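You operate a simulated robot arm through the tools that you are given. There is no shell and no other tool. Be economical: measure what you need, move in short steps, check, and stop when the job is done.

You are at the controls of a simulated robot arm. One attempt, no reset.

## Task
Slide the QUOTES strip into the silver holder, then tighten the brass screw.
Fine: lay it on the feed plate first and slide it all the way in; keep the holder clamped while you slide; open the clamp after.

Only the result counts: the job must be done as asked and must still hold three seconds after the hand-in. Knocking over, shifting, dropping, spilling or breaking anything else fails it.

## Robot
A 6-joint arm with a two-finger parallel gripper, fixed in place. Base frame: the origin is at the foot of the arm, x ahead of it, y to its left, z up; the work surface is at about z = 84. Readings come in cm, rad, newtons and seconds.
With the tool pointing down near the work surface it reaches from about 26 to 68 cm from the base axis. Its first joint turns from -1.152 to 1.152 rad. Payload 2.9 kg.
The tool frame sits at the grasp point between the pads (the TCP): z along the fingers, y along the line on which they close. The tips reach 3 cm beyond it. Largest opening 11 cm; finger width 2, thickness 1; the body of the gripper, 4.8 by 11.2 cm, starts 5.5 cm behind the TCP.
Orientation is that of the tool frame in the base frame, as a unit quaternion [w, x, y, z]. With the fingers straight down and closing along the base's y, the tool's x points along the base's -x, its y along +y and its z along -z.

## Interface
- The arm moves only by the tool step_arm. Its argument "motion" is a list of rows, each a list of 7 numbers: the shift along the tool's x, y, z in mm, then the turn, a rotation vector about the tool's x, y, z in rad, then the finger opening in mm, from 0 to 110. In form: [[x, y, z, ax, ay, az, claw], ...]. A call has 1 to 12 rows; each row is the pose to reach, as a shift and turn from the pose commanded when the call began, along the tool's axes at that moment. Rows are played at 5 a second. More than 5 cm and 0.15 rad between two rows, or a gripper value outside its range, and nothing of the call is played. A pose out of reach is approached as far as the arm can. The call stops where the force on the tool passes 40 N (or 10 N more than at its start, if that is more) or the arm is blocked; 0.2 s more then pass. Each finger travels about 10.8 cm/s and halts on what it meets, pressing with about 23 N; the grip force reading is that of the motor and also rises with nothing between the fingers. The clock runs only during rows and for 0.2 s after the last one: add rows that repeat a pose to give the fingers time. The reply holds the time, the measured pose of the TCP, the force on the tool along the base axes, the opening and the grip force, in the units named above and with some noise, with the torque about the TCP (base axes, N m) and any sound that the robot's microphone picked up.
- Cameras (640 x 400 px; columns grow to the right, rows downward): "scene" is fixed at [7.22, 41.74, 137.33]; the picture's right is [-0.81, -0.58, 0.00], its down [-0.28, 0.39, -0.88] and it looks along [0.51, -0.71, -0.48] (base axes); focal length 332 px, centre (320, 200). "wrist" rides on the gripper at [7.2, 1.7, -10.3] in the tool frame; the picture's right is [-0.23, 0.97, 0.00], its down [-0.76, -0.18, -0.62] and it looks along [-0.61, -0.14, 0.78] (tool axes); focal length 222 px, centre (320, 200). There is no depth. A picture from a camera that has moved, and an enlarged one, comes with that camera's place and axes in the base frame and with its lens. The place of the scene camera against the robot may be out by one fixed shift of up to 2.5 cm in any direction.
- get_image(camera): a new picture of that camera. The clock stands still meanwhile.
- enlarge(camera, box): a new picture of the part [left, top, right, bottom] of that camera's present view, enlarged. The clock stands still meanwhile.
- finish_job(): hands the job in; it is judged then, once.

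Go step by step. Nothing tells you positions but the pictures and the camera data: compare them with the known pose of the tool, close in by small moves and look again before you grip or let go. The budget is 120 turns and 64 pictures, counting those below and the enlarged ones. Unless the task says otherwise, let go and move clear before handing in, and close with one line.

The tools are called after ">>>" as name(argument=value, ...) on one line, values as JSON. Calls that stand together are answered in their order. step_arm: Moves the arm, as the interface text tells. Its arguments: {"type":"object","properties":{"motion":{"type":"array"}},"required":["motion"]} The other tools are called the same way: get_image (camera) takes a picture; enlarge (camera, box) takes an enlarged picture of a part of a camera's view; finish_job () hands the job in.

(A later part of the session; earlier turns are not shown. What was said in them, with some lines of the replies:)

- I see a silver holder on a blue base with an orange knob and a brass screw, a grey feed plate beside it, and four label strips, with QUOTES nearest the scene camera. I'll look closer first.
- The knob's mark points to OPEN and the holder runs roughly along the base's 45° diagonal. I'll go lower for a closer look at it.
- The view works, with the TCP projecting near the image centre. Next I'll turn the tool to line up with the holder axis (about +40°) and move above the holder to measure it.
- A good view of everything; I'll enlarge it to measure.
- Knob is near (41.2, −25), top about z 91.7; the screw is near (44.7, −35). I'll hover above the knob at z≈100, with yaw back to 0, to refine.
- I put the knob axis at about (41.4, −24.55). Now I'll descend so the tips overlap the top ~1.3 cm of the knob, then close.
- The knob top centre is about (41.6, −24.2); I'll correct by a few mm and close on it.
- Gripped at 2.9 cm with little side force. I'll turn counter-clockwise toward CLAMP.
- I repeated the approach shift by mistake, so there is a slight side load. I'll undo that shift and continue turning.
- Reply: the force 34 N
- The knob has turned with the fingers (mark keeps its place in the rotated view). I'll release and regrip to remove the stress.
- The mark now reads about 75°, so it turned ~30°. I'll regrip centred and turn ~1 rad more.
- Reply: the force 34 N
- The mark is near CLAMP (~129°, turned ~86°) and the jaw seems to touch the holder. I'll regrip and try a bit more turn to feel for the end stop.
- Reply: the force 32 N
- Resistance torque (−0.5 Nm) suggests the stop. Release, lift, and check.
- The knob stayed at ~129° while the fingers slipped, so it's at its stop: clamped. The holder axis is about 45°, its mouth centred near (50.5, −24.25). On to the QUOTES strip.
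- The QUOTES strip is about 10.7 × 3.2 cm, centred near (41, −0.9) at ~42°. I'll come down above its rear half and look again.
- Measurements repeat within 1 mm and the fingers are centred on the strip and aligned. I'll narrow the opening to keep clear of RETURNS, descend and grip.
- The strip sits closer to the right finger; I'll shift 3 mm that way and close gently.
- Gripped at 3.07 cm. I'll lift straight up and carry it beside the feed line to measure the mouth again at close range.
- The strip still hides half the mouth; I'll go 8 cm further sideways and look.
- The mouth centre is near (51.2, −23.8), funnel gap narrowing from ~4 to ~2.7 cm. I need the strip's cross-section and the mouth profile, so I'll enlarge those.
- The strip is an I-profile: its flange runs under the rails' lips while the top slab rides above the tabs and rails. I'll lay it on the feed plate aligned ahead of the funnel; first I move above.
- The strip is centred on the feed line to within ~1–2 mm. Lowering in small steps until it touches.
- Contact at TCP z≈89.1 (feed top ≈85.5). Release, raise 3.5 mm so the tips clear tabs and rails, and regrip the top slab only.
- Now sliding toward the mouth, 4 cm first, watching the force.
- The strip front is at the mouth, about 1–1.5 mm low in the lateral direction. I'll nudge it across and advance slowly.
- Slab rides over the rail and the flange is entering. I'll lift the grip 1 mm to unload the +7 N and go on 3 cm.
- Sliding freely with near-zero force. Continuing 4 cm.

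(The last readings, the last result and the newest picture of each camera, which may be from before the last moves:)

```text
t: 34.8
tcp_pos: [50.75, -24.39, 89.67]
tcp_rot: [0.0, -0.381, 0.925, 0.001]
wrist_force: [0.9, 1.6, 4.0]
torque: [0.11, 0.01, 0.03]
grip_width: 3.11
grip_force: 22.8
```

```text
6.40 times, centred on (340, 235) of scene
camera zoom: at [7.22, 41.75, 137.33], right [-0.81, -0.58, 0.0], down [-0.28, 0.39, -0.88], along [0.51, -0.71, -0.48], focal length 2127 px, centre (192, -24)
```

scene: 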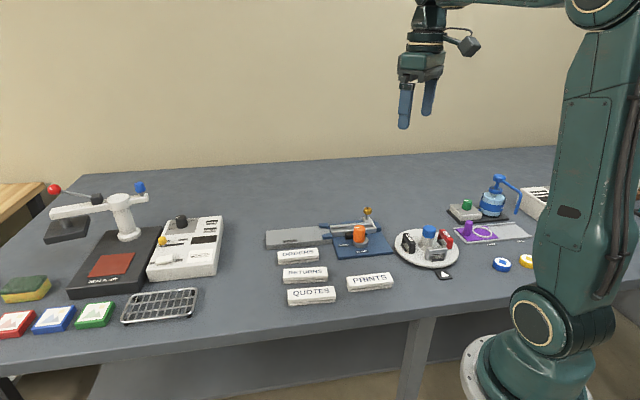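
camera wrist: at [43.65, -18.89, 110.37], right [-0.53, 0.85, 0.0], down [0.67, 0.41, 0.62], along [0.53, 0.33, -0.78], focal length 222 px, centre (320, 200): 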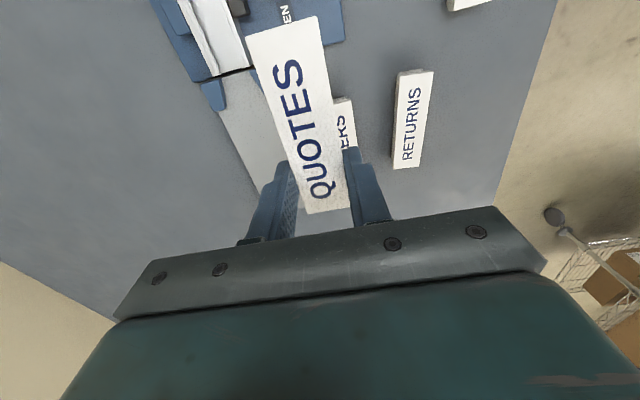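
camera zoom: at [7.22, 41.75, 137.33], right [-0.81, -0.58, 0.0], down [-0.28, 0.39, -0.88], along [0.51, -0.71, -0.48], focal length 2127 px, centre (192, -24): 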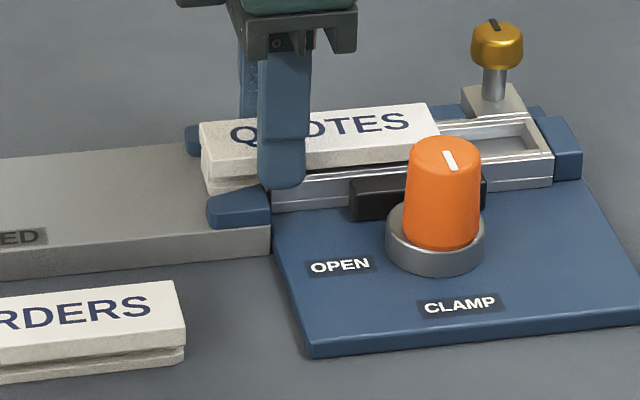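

About 4 cm remain. I'll go 3 cm, then creep in.

>>> step_arm(motion=[[7, 0, 0, 0, 0, 0, 25], [14, 0, 0, 0, 0, 0, 25], [21, 0, 0, 0, 0, 0, 25], [28, 0, 0, 0, 0, 0, 25], [31, 0, 0, 0, 0, 0, 25], [31, 0, 0, 0, 0, 0, 25]])

>>> enlarge(camera="wrist", box=[200, 0, 400, 220])

>>> enlarge(camera="scene", box=[310, 205, 390, 255])

```text
t: 36.2
tcp_pos: [48.53, -26.4, 89.6]
tcp_rot: [0.0, -0.381, 0.925, 0.0]
wrist_force: [2.4, 2.2, 8.5]
torque: [0.15, -0.03, -0.04]
grip_width: 3.09
grip_force: 23.3
```

```text
1.82 times, centred on (300, 110) of wrist
camera zoom: at [42.32, -30.46, 99.93], right [-0.53, 0.85, 0.0], down [0.67, 0.41, 0.62], along [0.53, 0.33, -0.78], focal length 404 px, centre (356, 364)
```

zoom: 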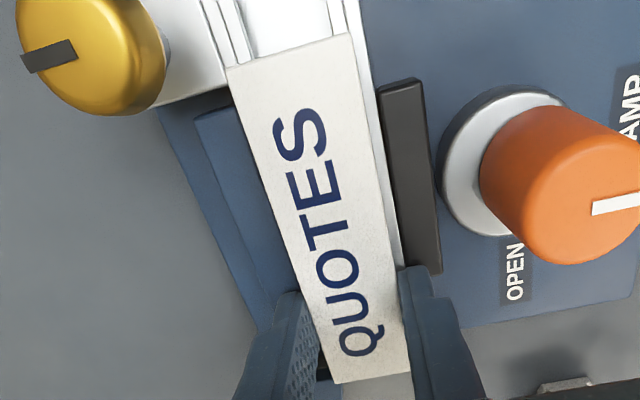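

```text
8.00 times, centred on (350, 230) of scene
camera zoom: at [7.22, 41.75, 137.32], right [-0.81, -0.58, 0.0], down [-0.28, 0.39, -0.88], along [0.51, -0.71, -0.48], focal length 2658 px, centre (80, -40)
```

zoom: 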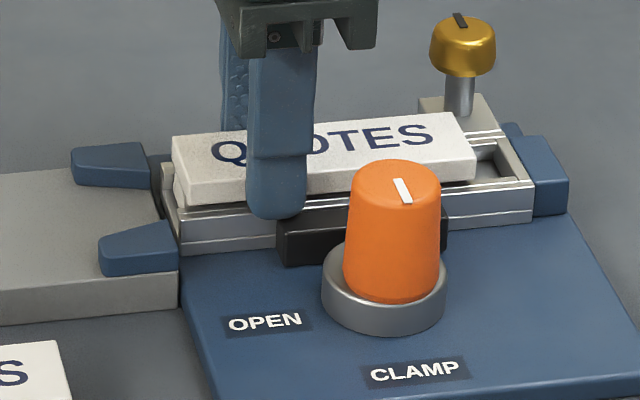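

About 1.5–2 cm to the end wall. Creeping in until it stops.

>>> step_arm(motion=[[4, 0, -1, 0, 0, 0, 25], [8, 0, -1, 0, 0, 0, 25], [11, 0, -1, 0, 0, 0, 25], [13, 0, -1, 0, 0, 0, 25], [15, 0, -1, 0, 0, 0, 25], [15, 0, -1, 0, 0, 0, 25]])

>>> enlarge(camera="scene", box=[310, 205, 390, 255])

```text
t: 37.6
tcp_pos: [47.31, -27.59, 89.46]
tcp_rot: [0.0, -0.381, 0.925, 0.0]
wrist_force: [0.4, 0.2, 0.8]
torque: [0.02, -0.03, 0.01]
grip_width: 3.12
grip_force: 23.1
```

```text
8.00 times, centred on (350, 230) of scene
camera zoom: at [7.22, 41.74, 137.33], right [-0.81, -0.58, 0.0], down [-0.28, 0.39, -0.88], along [0.51, -0.71, -0.48], focal length 2658 px, centre (80, -40)
```

zoom: 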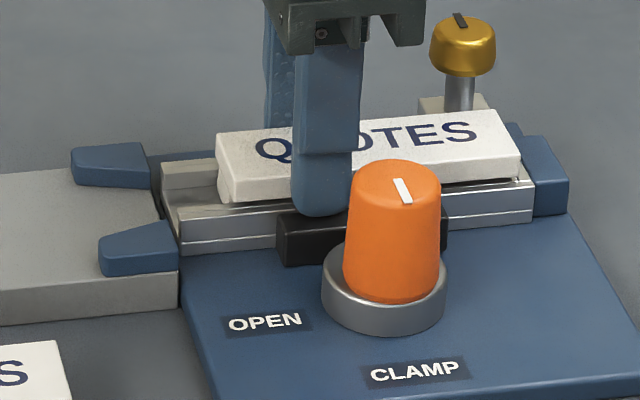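

>>> step_arm(motion=[[2, 0, 0, 0, 0, 0, 25], [4, 0, 0, 0, 0, 0, 25], [6, 0, 0, 0, 0, 0, 25], [8, 0, 0, 0, 0, 0, 25], [8, 0, 0, 0, 0, 0, 25]])

```text
t: 38.8
tcp_pos: [46.84, -28.19, 89.76]
tcp_rot: [0.001, -0.383, 0.924, 0.0]
wrist_force: [12.9, 14.5, 1.0]
torque: [0.36, -0.25, -0.12]
grip_width: 3.13
grip_force: 23.0
```

Resistance of ~19 N along the axis: it has met the end. A slight extra push, then check.

>>> step_arm(motion=[[2, 0, 0, 0, 0, 0, 25], [2, 0, 0, 0, 0, 0, 25]])

>>> enlarge(camera="scene", box=[310, 205, 390, 255])

>>> enlarge(camera="wrist", box=[200, 0, 400, 220])

```text
t: 39.4
tcp_pos: [46.75, -28.33, 89.65]
tcp_rot: [0.001, -0.382, 0.924, 0.001]
wrist_force: [12.2, 15.2, 0.2]
torque: [0.34, -0.34, -0.09]
grip_width: 3.1
grip_force: 22.9
```

```text
8.00 times, centred on (350, 230) of scene
camera zoom: at [7.25, 41.78, 137.31], right [-0.81, -0.58, 0.0], down [-0.28, 0.39, -0.88], along [0.51, -0.72, -0.48], focal length 2658 px, centre (80, -40)
```

zoom: 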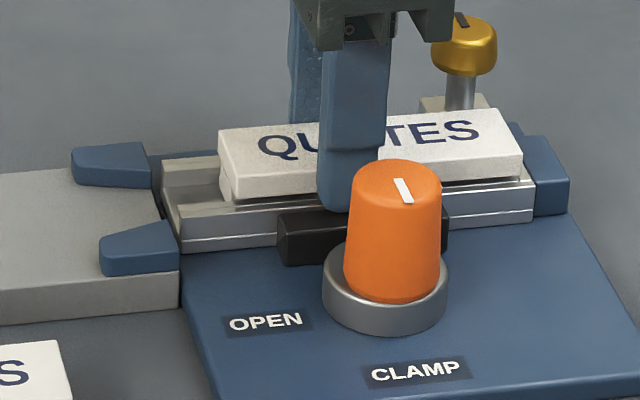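

```text
1.82 times, centred on (300, 110) of wrist
camera zoom: at [40.51, -32.25, 99.98], right [-0.53, 0.85, 0.0], down [0.66, 0.41, 0.62], along [0.53, 0.33, -0.78], focal length 404 px, centre (356, 364)
```

zoom: 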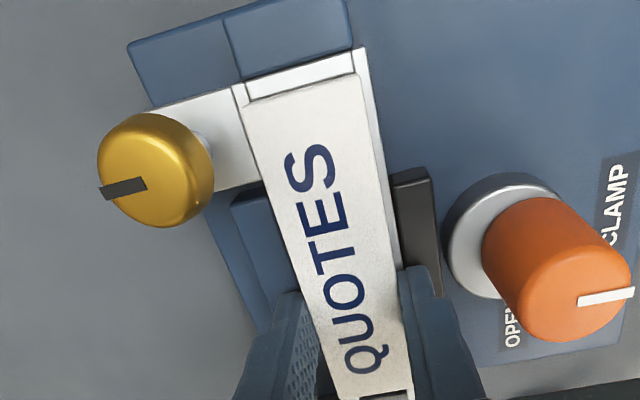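

The strip sits against the end cap (the fingers merely slipped along it), so it's fully in. I release, lift off, and go over the brass screw at about (45.3, −35.1).

>>> step_arm(motion=[[0, 0, 0, 0, 0, 0, 38], [0, 0, 0, 0, 0, 0, 44], [0, 0, -30, 0, 0, 0, 44], [0, 0, -70, 0, 0, 0, 44], [0, 0, -100, 0, 0, 0, 60], [12, -8, -100, 0, 0, -0.14, 60], [24, -16, -100, 0, 0, -0.28, 60], [36, -24, -100, 0, 0, -0.42, 60], [48, -32, -100, 0, 0, -0.56, 60], [58, -38, -100, 0, 0, -0.7, 60], [58, -38, -100, 0, 0, -0.7, 60]])

>>> enlarge(camera="wrist", box=[220, 40, 440, 200])

>>> enlarge(camera="scene", box=[310, 195, 410, 265])

```text
t: 41.8
tcp_pos: [45.34, -35.1, 99.64]
tcp_rot: [0.0, -0.675, 0.738, -0.001]
wrist_force: [0.3, 0.4, 0.0]
torque: [0.02, -0.02, 0.02]
grip_width: 6.04
grip_force: 0.0
```

```text
2.50 times, centred on (330, 120) of wrist
camera zoom: at [43.13, -42.23, 110.03], right [-0.95, 0.31, 0.0], down [0.24, 0.74, 0.62], along [0.19, 0.59, -0.78], focal length 555 px, centre (295, 400)
```

zoom: 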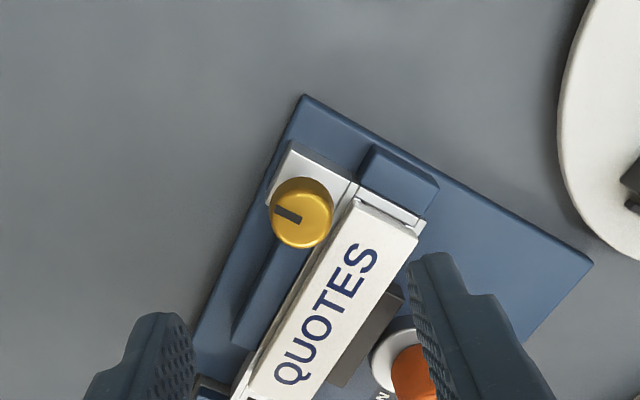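

```text
5.71 times, centred on (360, 230) of scene
camera zoom: at [7.22, 41.74, 137.33], right [-0.81, -0.58, 0.0], down [-0.28, 0.39, -0.88], along [0.51, -0.71, -0.48], focal length 1899 px, centre (91, 29)
```

zoom: 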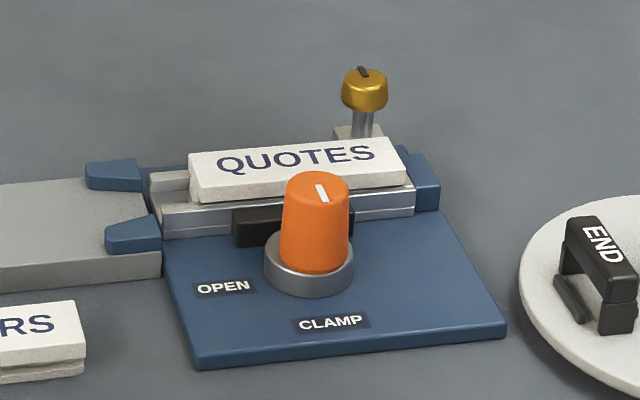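

The strip is seated against the cap. I put the screw axis at (45.1, −34.95), cap top z≈90. I'll come down to it with a 45 mm opening and check.

>>> step_arm(motion=[[-1.3, 2.1, 30, 0, 0, 0, 50], [-1.3, 2.1, 60, 0, 0, 0, 45], [-1.3, 2.1, 76, 0, 0, 0, 45], [-1.3, 2.1, 76, 0, 0, 0, 45]])

>>> enlarge(camera="wrist", box=[220, 60, 420, 220])

>>> enlarge(camera="scene", box=[330, 185, 410, 245])

```text
t: 42.8
tcp_pos: [45.17, -34.98, 92.13]
tcp_rot: [0.0, -0.675, 0.738, 0.0]
wrist_force: [0.6, -0.6, 0.8]
torque: [-0.02, 0.0, 0.01]
grip_width: 4.51
grip_force: 0.0
```

```text
2.50 times, centred on (320, 140) of wrist
camera zoom: at [42.91, -42.1, 102.4], right [-0.95, 0.31, 0.0], down [0.24, 0.74, 0.62], along [0.19, 0.59, -0.78], focal length 555 px, centre (320, 350)
```

zoom: 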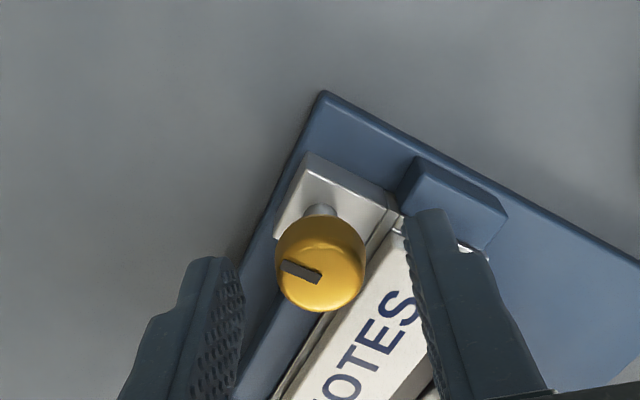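

```text
6.67 times, centred on (370, 215) of scene
camera zoom: at [7.22, 41.74, 137.33], right [-0.81, -0.58, 0.0], down [-0.28, 0.39, -0.88], along [0.51, -0.71, -0.48], focal length 2215 px, centre (-13, 100)
```

zoom: 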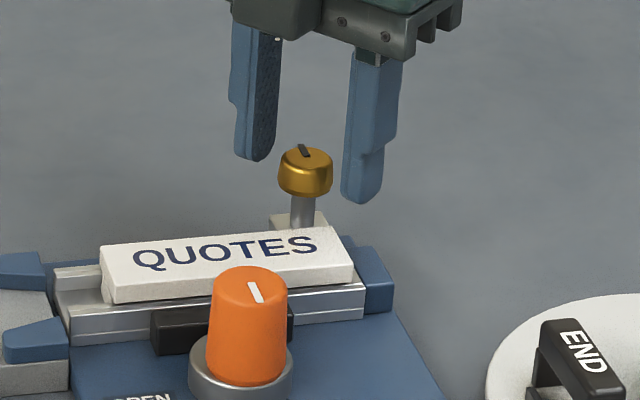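

Centred on the cap. Lower 6 mm, grip, then turn clockwise in small steps.

>>> step_arm(motion=[[0, 0, 6, 0, 0, 0, 45], [0, 0, 6, 0, 0, 0, 35], [0, 0, 6, 0, 0, 0, 20], [0, 0, 6, 0, 0, 0, 10], [0, 0, 6, 0, 0, 0, 10]])

```text
t: 44.0
tcp_pos: [45.16, -34.84, 91.45]
tcp_rot: [0.0, -0.675, 0.737, 0.0]
wrist_force: [0.8, 0.1, -1.3]
torque: [-0.12, -0.03, 0.0]
grip_width: 2.38
grip_force: 23.3
```

>>> step_arm(motion=[[0, 0, 0, 0, 0, 0.12, 10], [0, 0, 0, 0, 0, 0.24, 10], [0, 0, 0, 0, 0, 0.36, 10], [0, 0, 0, 0, 0, 0.48, 10], [0, 0, 0, 0, 0, 0.6, 10]])

>>> enlarge(camera="wrist", box=[220, 60, 420, 220])

```text
t: 45.2
tcp_pos: [45.15, -34.96, 91.46]
tcp_rot: [0.001, -0.426, 0.905, 0.0]
wrist_force: [-0.1, 0.8, -0.3]
torque: [0.04, -0.04, -0.01]
grip_width: 2.34
grip_force: 22.3
```

```text
2.50 times, centred on (320, 140) of wrist
camera zoom: at [39.28, -39.51, 101.79], right [-0.61, 0.8, 0.0], down [0.62, 0.47, 0.62], along [0.5, 0.38, -0.78], focal length 555 px, centre (320, 350)
```

zoom: 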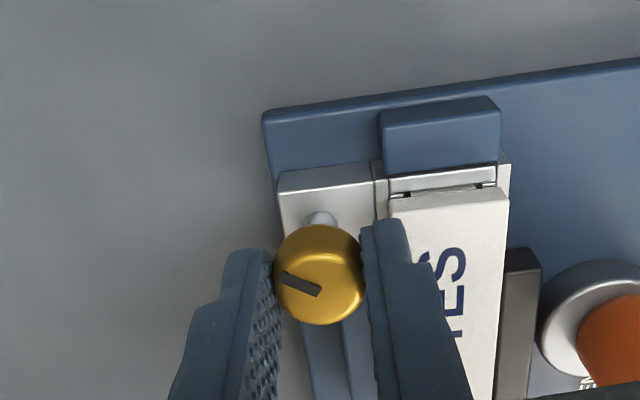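

The screw turns with the fingers, no resistance yet. Continuing clockwise.

>>> step_arm(motion=[[0, 0, 0, 0, 0, 0.14, 10], [0, 0, 0, 0, 0, 0.28, 10], [0, 0, 0, 0, 0, 0.42, 10], [0, 0, 0, 0, 0, 0.56, 10], [0, 0, 0, 0, 0, 0.7, 10], [0, 0, 0, 0, 0, 0.84, 10], [0, 0, 0, 0, 0, 0.98, 10], [0, 0, 0, 0, 0, 1.12, 10], [0, 0, 0, 0, 0, 1.26, 10], [0, 0, 0, 0, 0, 1.4, 10]])

>>> enlarge(camera="wrist", box=[220, 60, 420, 220])

```text
t: 47.4
tcp_pos: [45.05, -34.93, 91.49]
tcp_rot: [0.0, 0.256, 0.967, 0.0]
wrist_force: [1.1, 1.8, 0.0]
torque: [0.01, -0.04, 0.15]
grip_width: 2.33
grip_force: 22.9
```

```text
2.50 times, centred on (320, 140) of wrist
camera zoom: at [39.74, -29.9, 101.81], right [0.68, 0.73, 0.0], down [0.57, -0.53, 0.62], along [0.46, -0.42, -0.78], focal length 555 px, centre (320, 350)
```

zoom: 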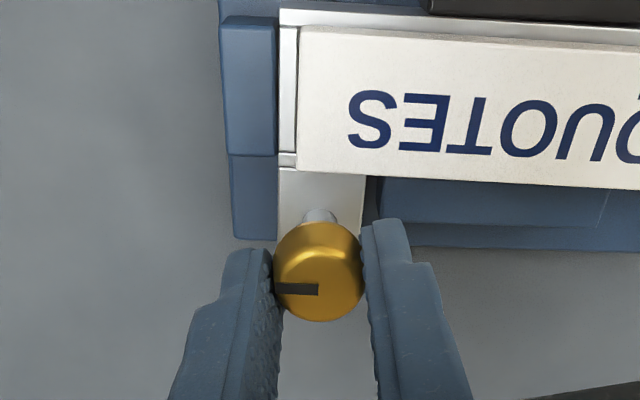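

The slot slipped ~20° against the fingers and a torque has appeared, so the screw is getting tight. I'll turn on a bit to see if it still moves.

>>> step_arm(motion=[[0, 0, 0, 0, 0, 0.1, 0], [0, 0, 0, 0, 0, 0.2, 0], [0, 0, 0, 0, 0, 0.3, 0], [0, 0, 0, 0, 0, 0.4, 0]])

>>> enlarge(camera="wrist", box=[220, 60, 420, 220])

```text
t: 48.4
tcp_pos: [45.11, -35.02, 91.43]
tcp_rot: [-0.001, 0.443, 0.896, 0.0]
wrist_force: [-0.2, -1.2, 2.6]
torque: [-0.03, 0.01, 0.19]
grip_width: 2.34
grip_force: 22.7
```

```text
2.50 times, centred on (320, 140) of wrist
camera zoom: at [42.16, -28.23, 101.79], right [0.91, 0.41, 0.0], down [0.32, -0.71, 0.62], along [0.26, -0.57, -0.78], focal length 555 px, centre (320, 350)
```

zoom: 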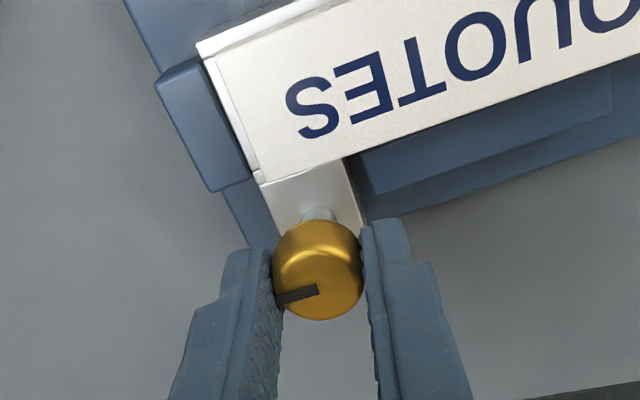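

The slot no longer turns (another ~20° slip with steady torque): the screw is at its stop after ~90°. I release and lift.

>>> step_arm(motion=[[0, 0, 0, 0, 0, 0, 35], [0, 0, 0, 0, 0, 0, 50], [0, 0, -30, 0, 0, 0, 55], [0, 0, -70, 0, 0, 0, 60], [0, 0, -85, 0, 0, 0, 60], [0, 0, -85, 0, 0, -0.14, 60], [0, 0, -85, 0, 0, -0.28, 60], [0, 0, -85, 0, 0, -0.42, 60]])

>>> get_image(camera="wrist")

```text
t: 50.2
tcp_pos: [45.02, -34.93, 99.95]
tcp_rot: [0.0, 0.245, 0.969, 0.0]
wrist_force: [0.1, -0.2, -0.5]
torque: [-0.01, 0.04, -0.02]
grip_width: 5.97
grip_force: 0.1
```

```text
9 pictures are left
camera wrist: at [39.65, -30.05, 110.29], right [0.66, 0.75, 0.0], down [0.59, -0.52, 0.62], along [0.47, -0.41, -0.78], focal length 222 px, centre (320, 200)
```

wrist: 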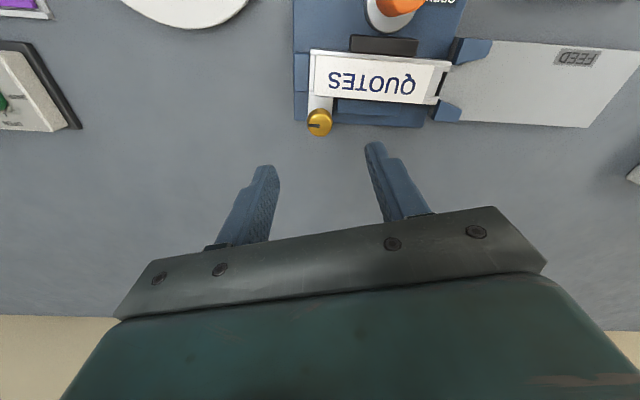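

The slot is now parallel to the holder axis, tight. Moving above the knob at (42.0, −24.3) with yaw 50° to open the clamp.

>>> step_arm(motion=[[8, 8, 0, 0, 0, -0.14, 60], [16, 16, 0, 0, 0, -0.28, 60], [24, 24, 0, 0, 0, -0.42, 60], [32, 32, 0, 0, 0, -0.56, 60], [40, 40, 0, 0, 0, -0.7, 60], [48, 48, 0, 0, 0, -0.84, 60], [56, 56, 0, 0, 0, -0.98, 60], [64, 64, 0, 0, 0, -1.12, 60], [72, 72, 0, 0, 0, -1.26, 60], [77, 79, 0, 0, 0, -1.37, 60], [77, 79, 30, 0, 0, -1.37, 60], [77, 79, 60, 0, 0, -1.37, 60]])

>>> enlarge(camera="wrist", box=[220, 60, 420, 220])

```text
t: 52.8
tcp_pos: [42.12, -24.27, 94.07]
tcp_rot: [0.0, -0.423, 0.906, 0.001]
wrist_force: [0.3, 0.0, 0.0]
torque: [0.01, 0.0, 0.01]
grip_width: 6.02
grip_force: 0.1
```

```text
2.50 times, centred on (320, 140) of wrist
camera zoom: at [36.29, -28.9, 104.35], right [-0.6, 0.8, 0.0], down [0.63, 0.47, 0.62], along [0.5, 0.37, -0.78], focal length 555 px, centre (320, 350)
```

zoom: 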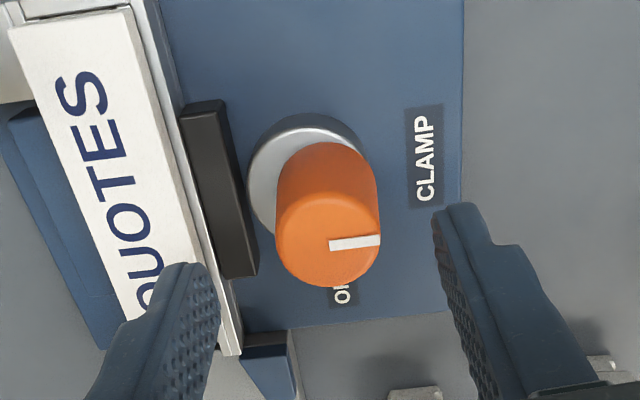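

Knob is centred laterally; shift 2 mm back, descend, and grip.

>>> step_arm(motion=[[2, 0, 8, 0, 0, 0, 60], [2, 0, 15, 0, 0, 0, 50], [2, 0, 15, 0, 0, 0, 35], [2, 0, 15, 0, 0, 0, 15], [2, 0, 15, 0, 0, 0, 15], [2, 0, 15, 0, 0, 0, 15]])

```text
t: 54.2
tcp_pos: [41.74, -24.42, 92.47]
tcp_rot: [0.0, -0.422, 0.906, 0.002]
wrist_force: [-9.2, 6.4, 0.5]
torque: [0.27, 0.26, 0.03]
grip_width: 2.99
grip_force: 45.3
```

Gripped; a slight side load tells me the knob is ~2 mm further along +y of the tool. I correct that and turn clockwise to OPEN.

>>> step_arm(motion=[[0, 2.3, 0, 0, 0, 0, 15], [0, 2.3, 0, 0, 0, 0.14, 15], [0, 2.3, 0, 0, 0, 0.28, 15], [0, 2.3, 0, 0, 0, 0.42, 15], [0, 2.3, 0, 0, 0, 0.56, 15], [0, 2.3, 0, 0, 0, 0.7, 15], [0, 2.3, 0, 0, 0, 0.84, 15], [0, 2.3, 0, 0, 0, 0.98, 15], [0, 2.3, 0, 0, 0, 1.12, 15], [0, 2.3, 0, 0, 0, 1.26, 15], [0, 2.3, 0, 0, 0, 1.4, 15], [0, 2.3, 0, 0, 0, 1.52, 15]])

>>> enlarge(camera="wrist", box=[220, 60, 420, 220])

```text
t: 56.8
tcp_pos: [41.76, -24.04, 92.42]
tcp_rot: [-0.001, 0.318, 0.948, 0.003]
wrist_force: [-4.8, 28.0, 1.5]
torque: [0.39, -0.39, 0.04]
grip_width: 2.97
grip_force: 44.9
```

```text
2.50 times, centred on (320, 140) of wrist
camera zoom: at [37.16, -18.54, 102.83], right [0.77, 0.64, 0.0], down [0.5, -0.6, 0.62], along [0.4, -0.47, -0.78], focal length 555 px, centre (320, 350)
```

zoom: 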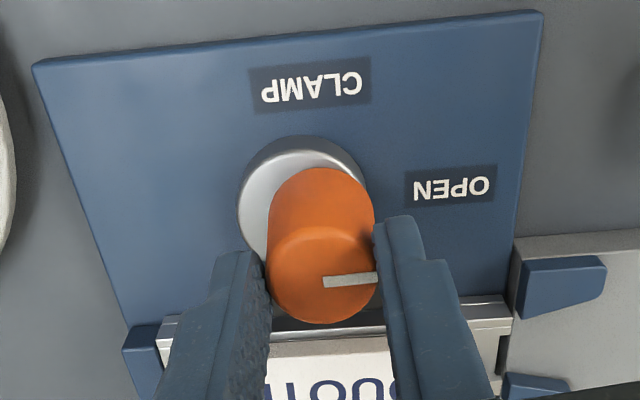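

The knob turned fully with the fingers (~87°). A touch more to its stop, then release and lift.

>>> step_arm(motion=[[0, 0, 0, 0, 0, 0.05, 15], [0, 0, 0, 0, 0, 0.1, 15], [0, 0, 0, 0, 0, 0.1, 15]])

>>> step_arm(motion=[[0, 0, 0, 0, 0, 0, 35], [0, 0, 0, 0, 0, 0, 60], [0, 0, 0, 0, 0, 0, 60], [0, 0, -30, 0, 0, 0, 60], [0, 0, -70, 0, 0, 0, 60], [0, 0, -110, 0, 0, 0, 60], [0, 0, -150, 0, 0, 0, 60]])

>>> enlarge(camera="scene", box=[300, 195, 410, 270])

>>> enlarge(camera="wrist", box=[220, 0, 440, 160])

```text
t: 57.6
tcp_pos: [41.76, -24.27, 92.45]
tcp_rot: [-0.001, 0.363, 0.932, 0.002]
wrist_force: [1.7, 25.9, -0.3]
torque: [0.83, -0.04, 0.43]
grip_width: 2.95
grip_force: 45.6
```

```text
t: 59.2
tcp_pos: [41.51, -24.4, 107.3]
tcp_rot: [0.0, 0.364, 0.931, 0.0]
wrist_force: [-0.4, -0.1, 0.9]
torque: [-0.03, 0.04, -0.01]
grip_width: 6.01
grip_force: 0.0
```

```text
5.33 times, centred on (355, 232) of scene
camera zoom: at [7.22, 41.74, 137.33], right [-0.81, -0.58, 0.0], down [-0.28, 0.39, -0.88], along [0.51, -0.71, -0.48], focal length 1772 px, centre (133, 27)
```

zoom: 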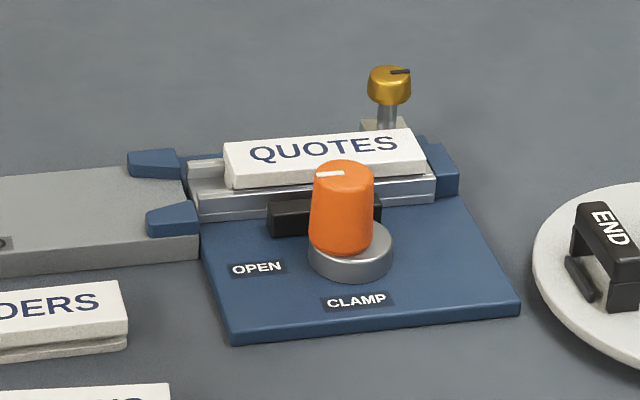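

```text
2.50 times, centred on (330, 80) of wrist
camera zoom: at [37.53, -18.26, 117.66], right [0.83, 0.56, 0.0], down [0.44, -0.65, 0.62], along [0.35, -0.52, -0.78], focal length 555 px, centre (295, 500)
```

zoom: 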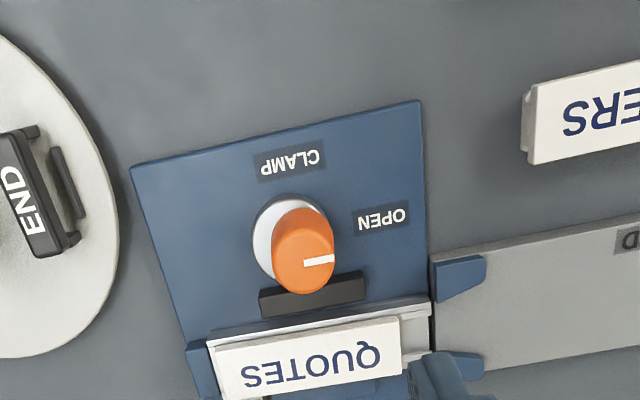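

The knob is back at OPEN with the jaw off the holder. QUOTES is fully in against the end cap, the screw is turned to its stop, and nothing else has moved. The gripper is empty and clear, so I'm handing in.

>>> finish_job()

```text
The job is handed in.
```

I clamped the holder, slid the QUOTES strip in from the feed plate to the end cap, tightened the brass screw to its stop, then opened the clamp and handed the job in.
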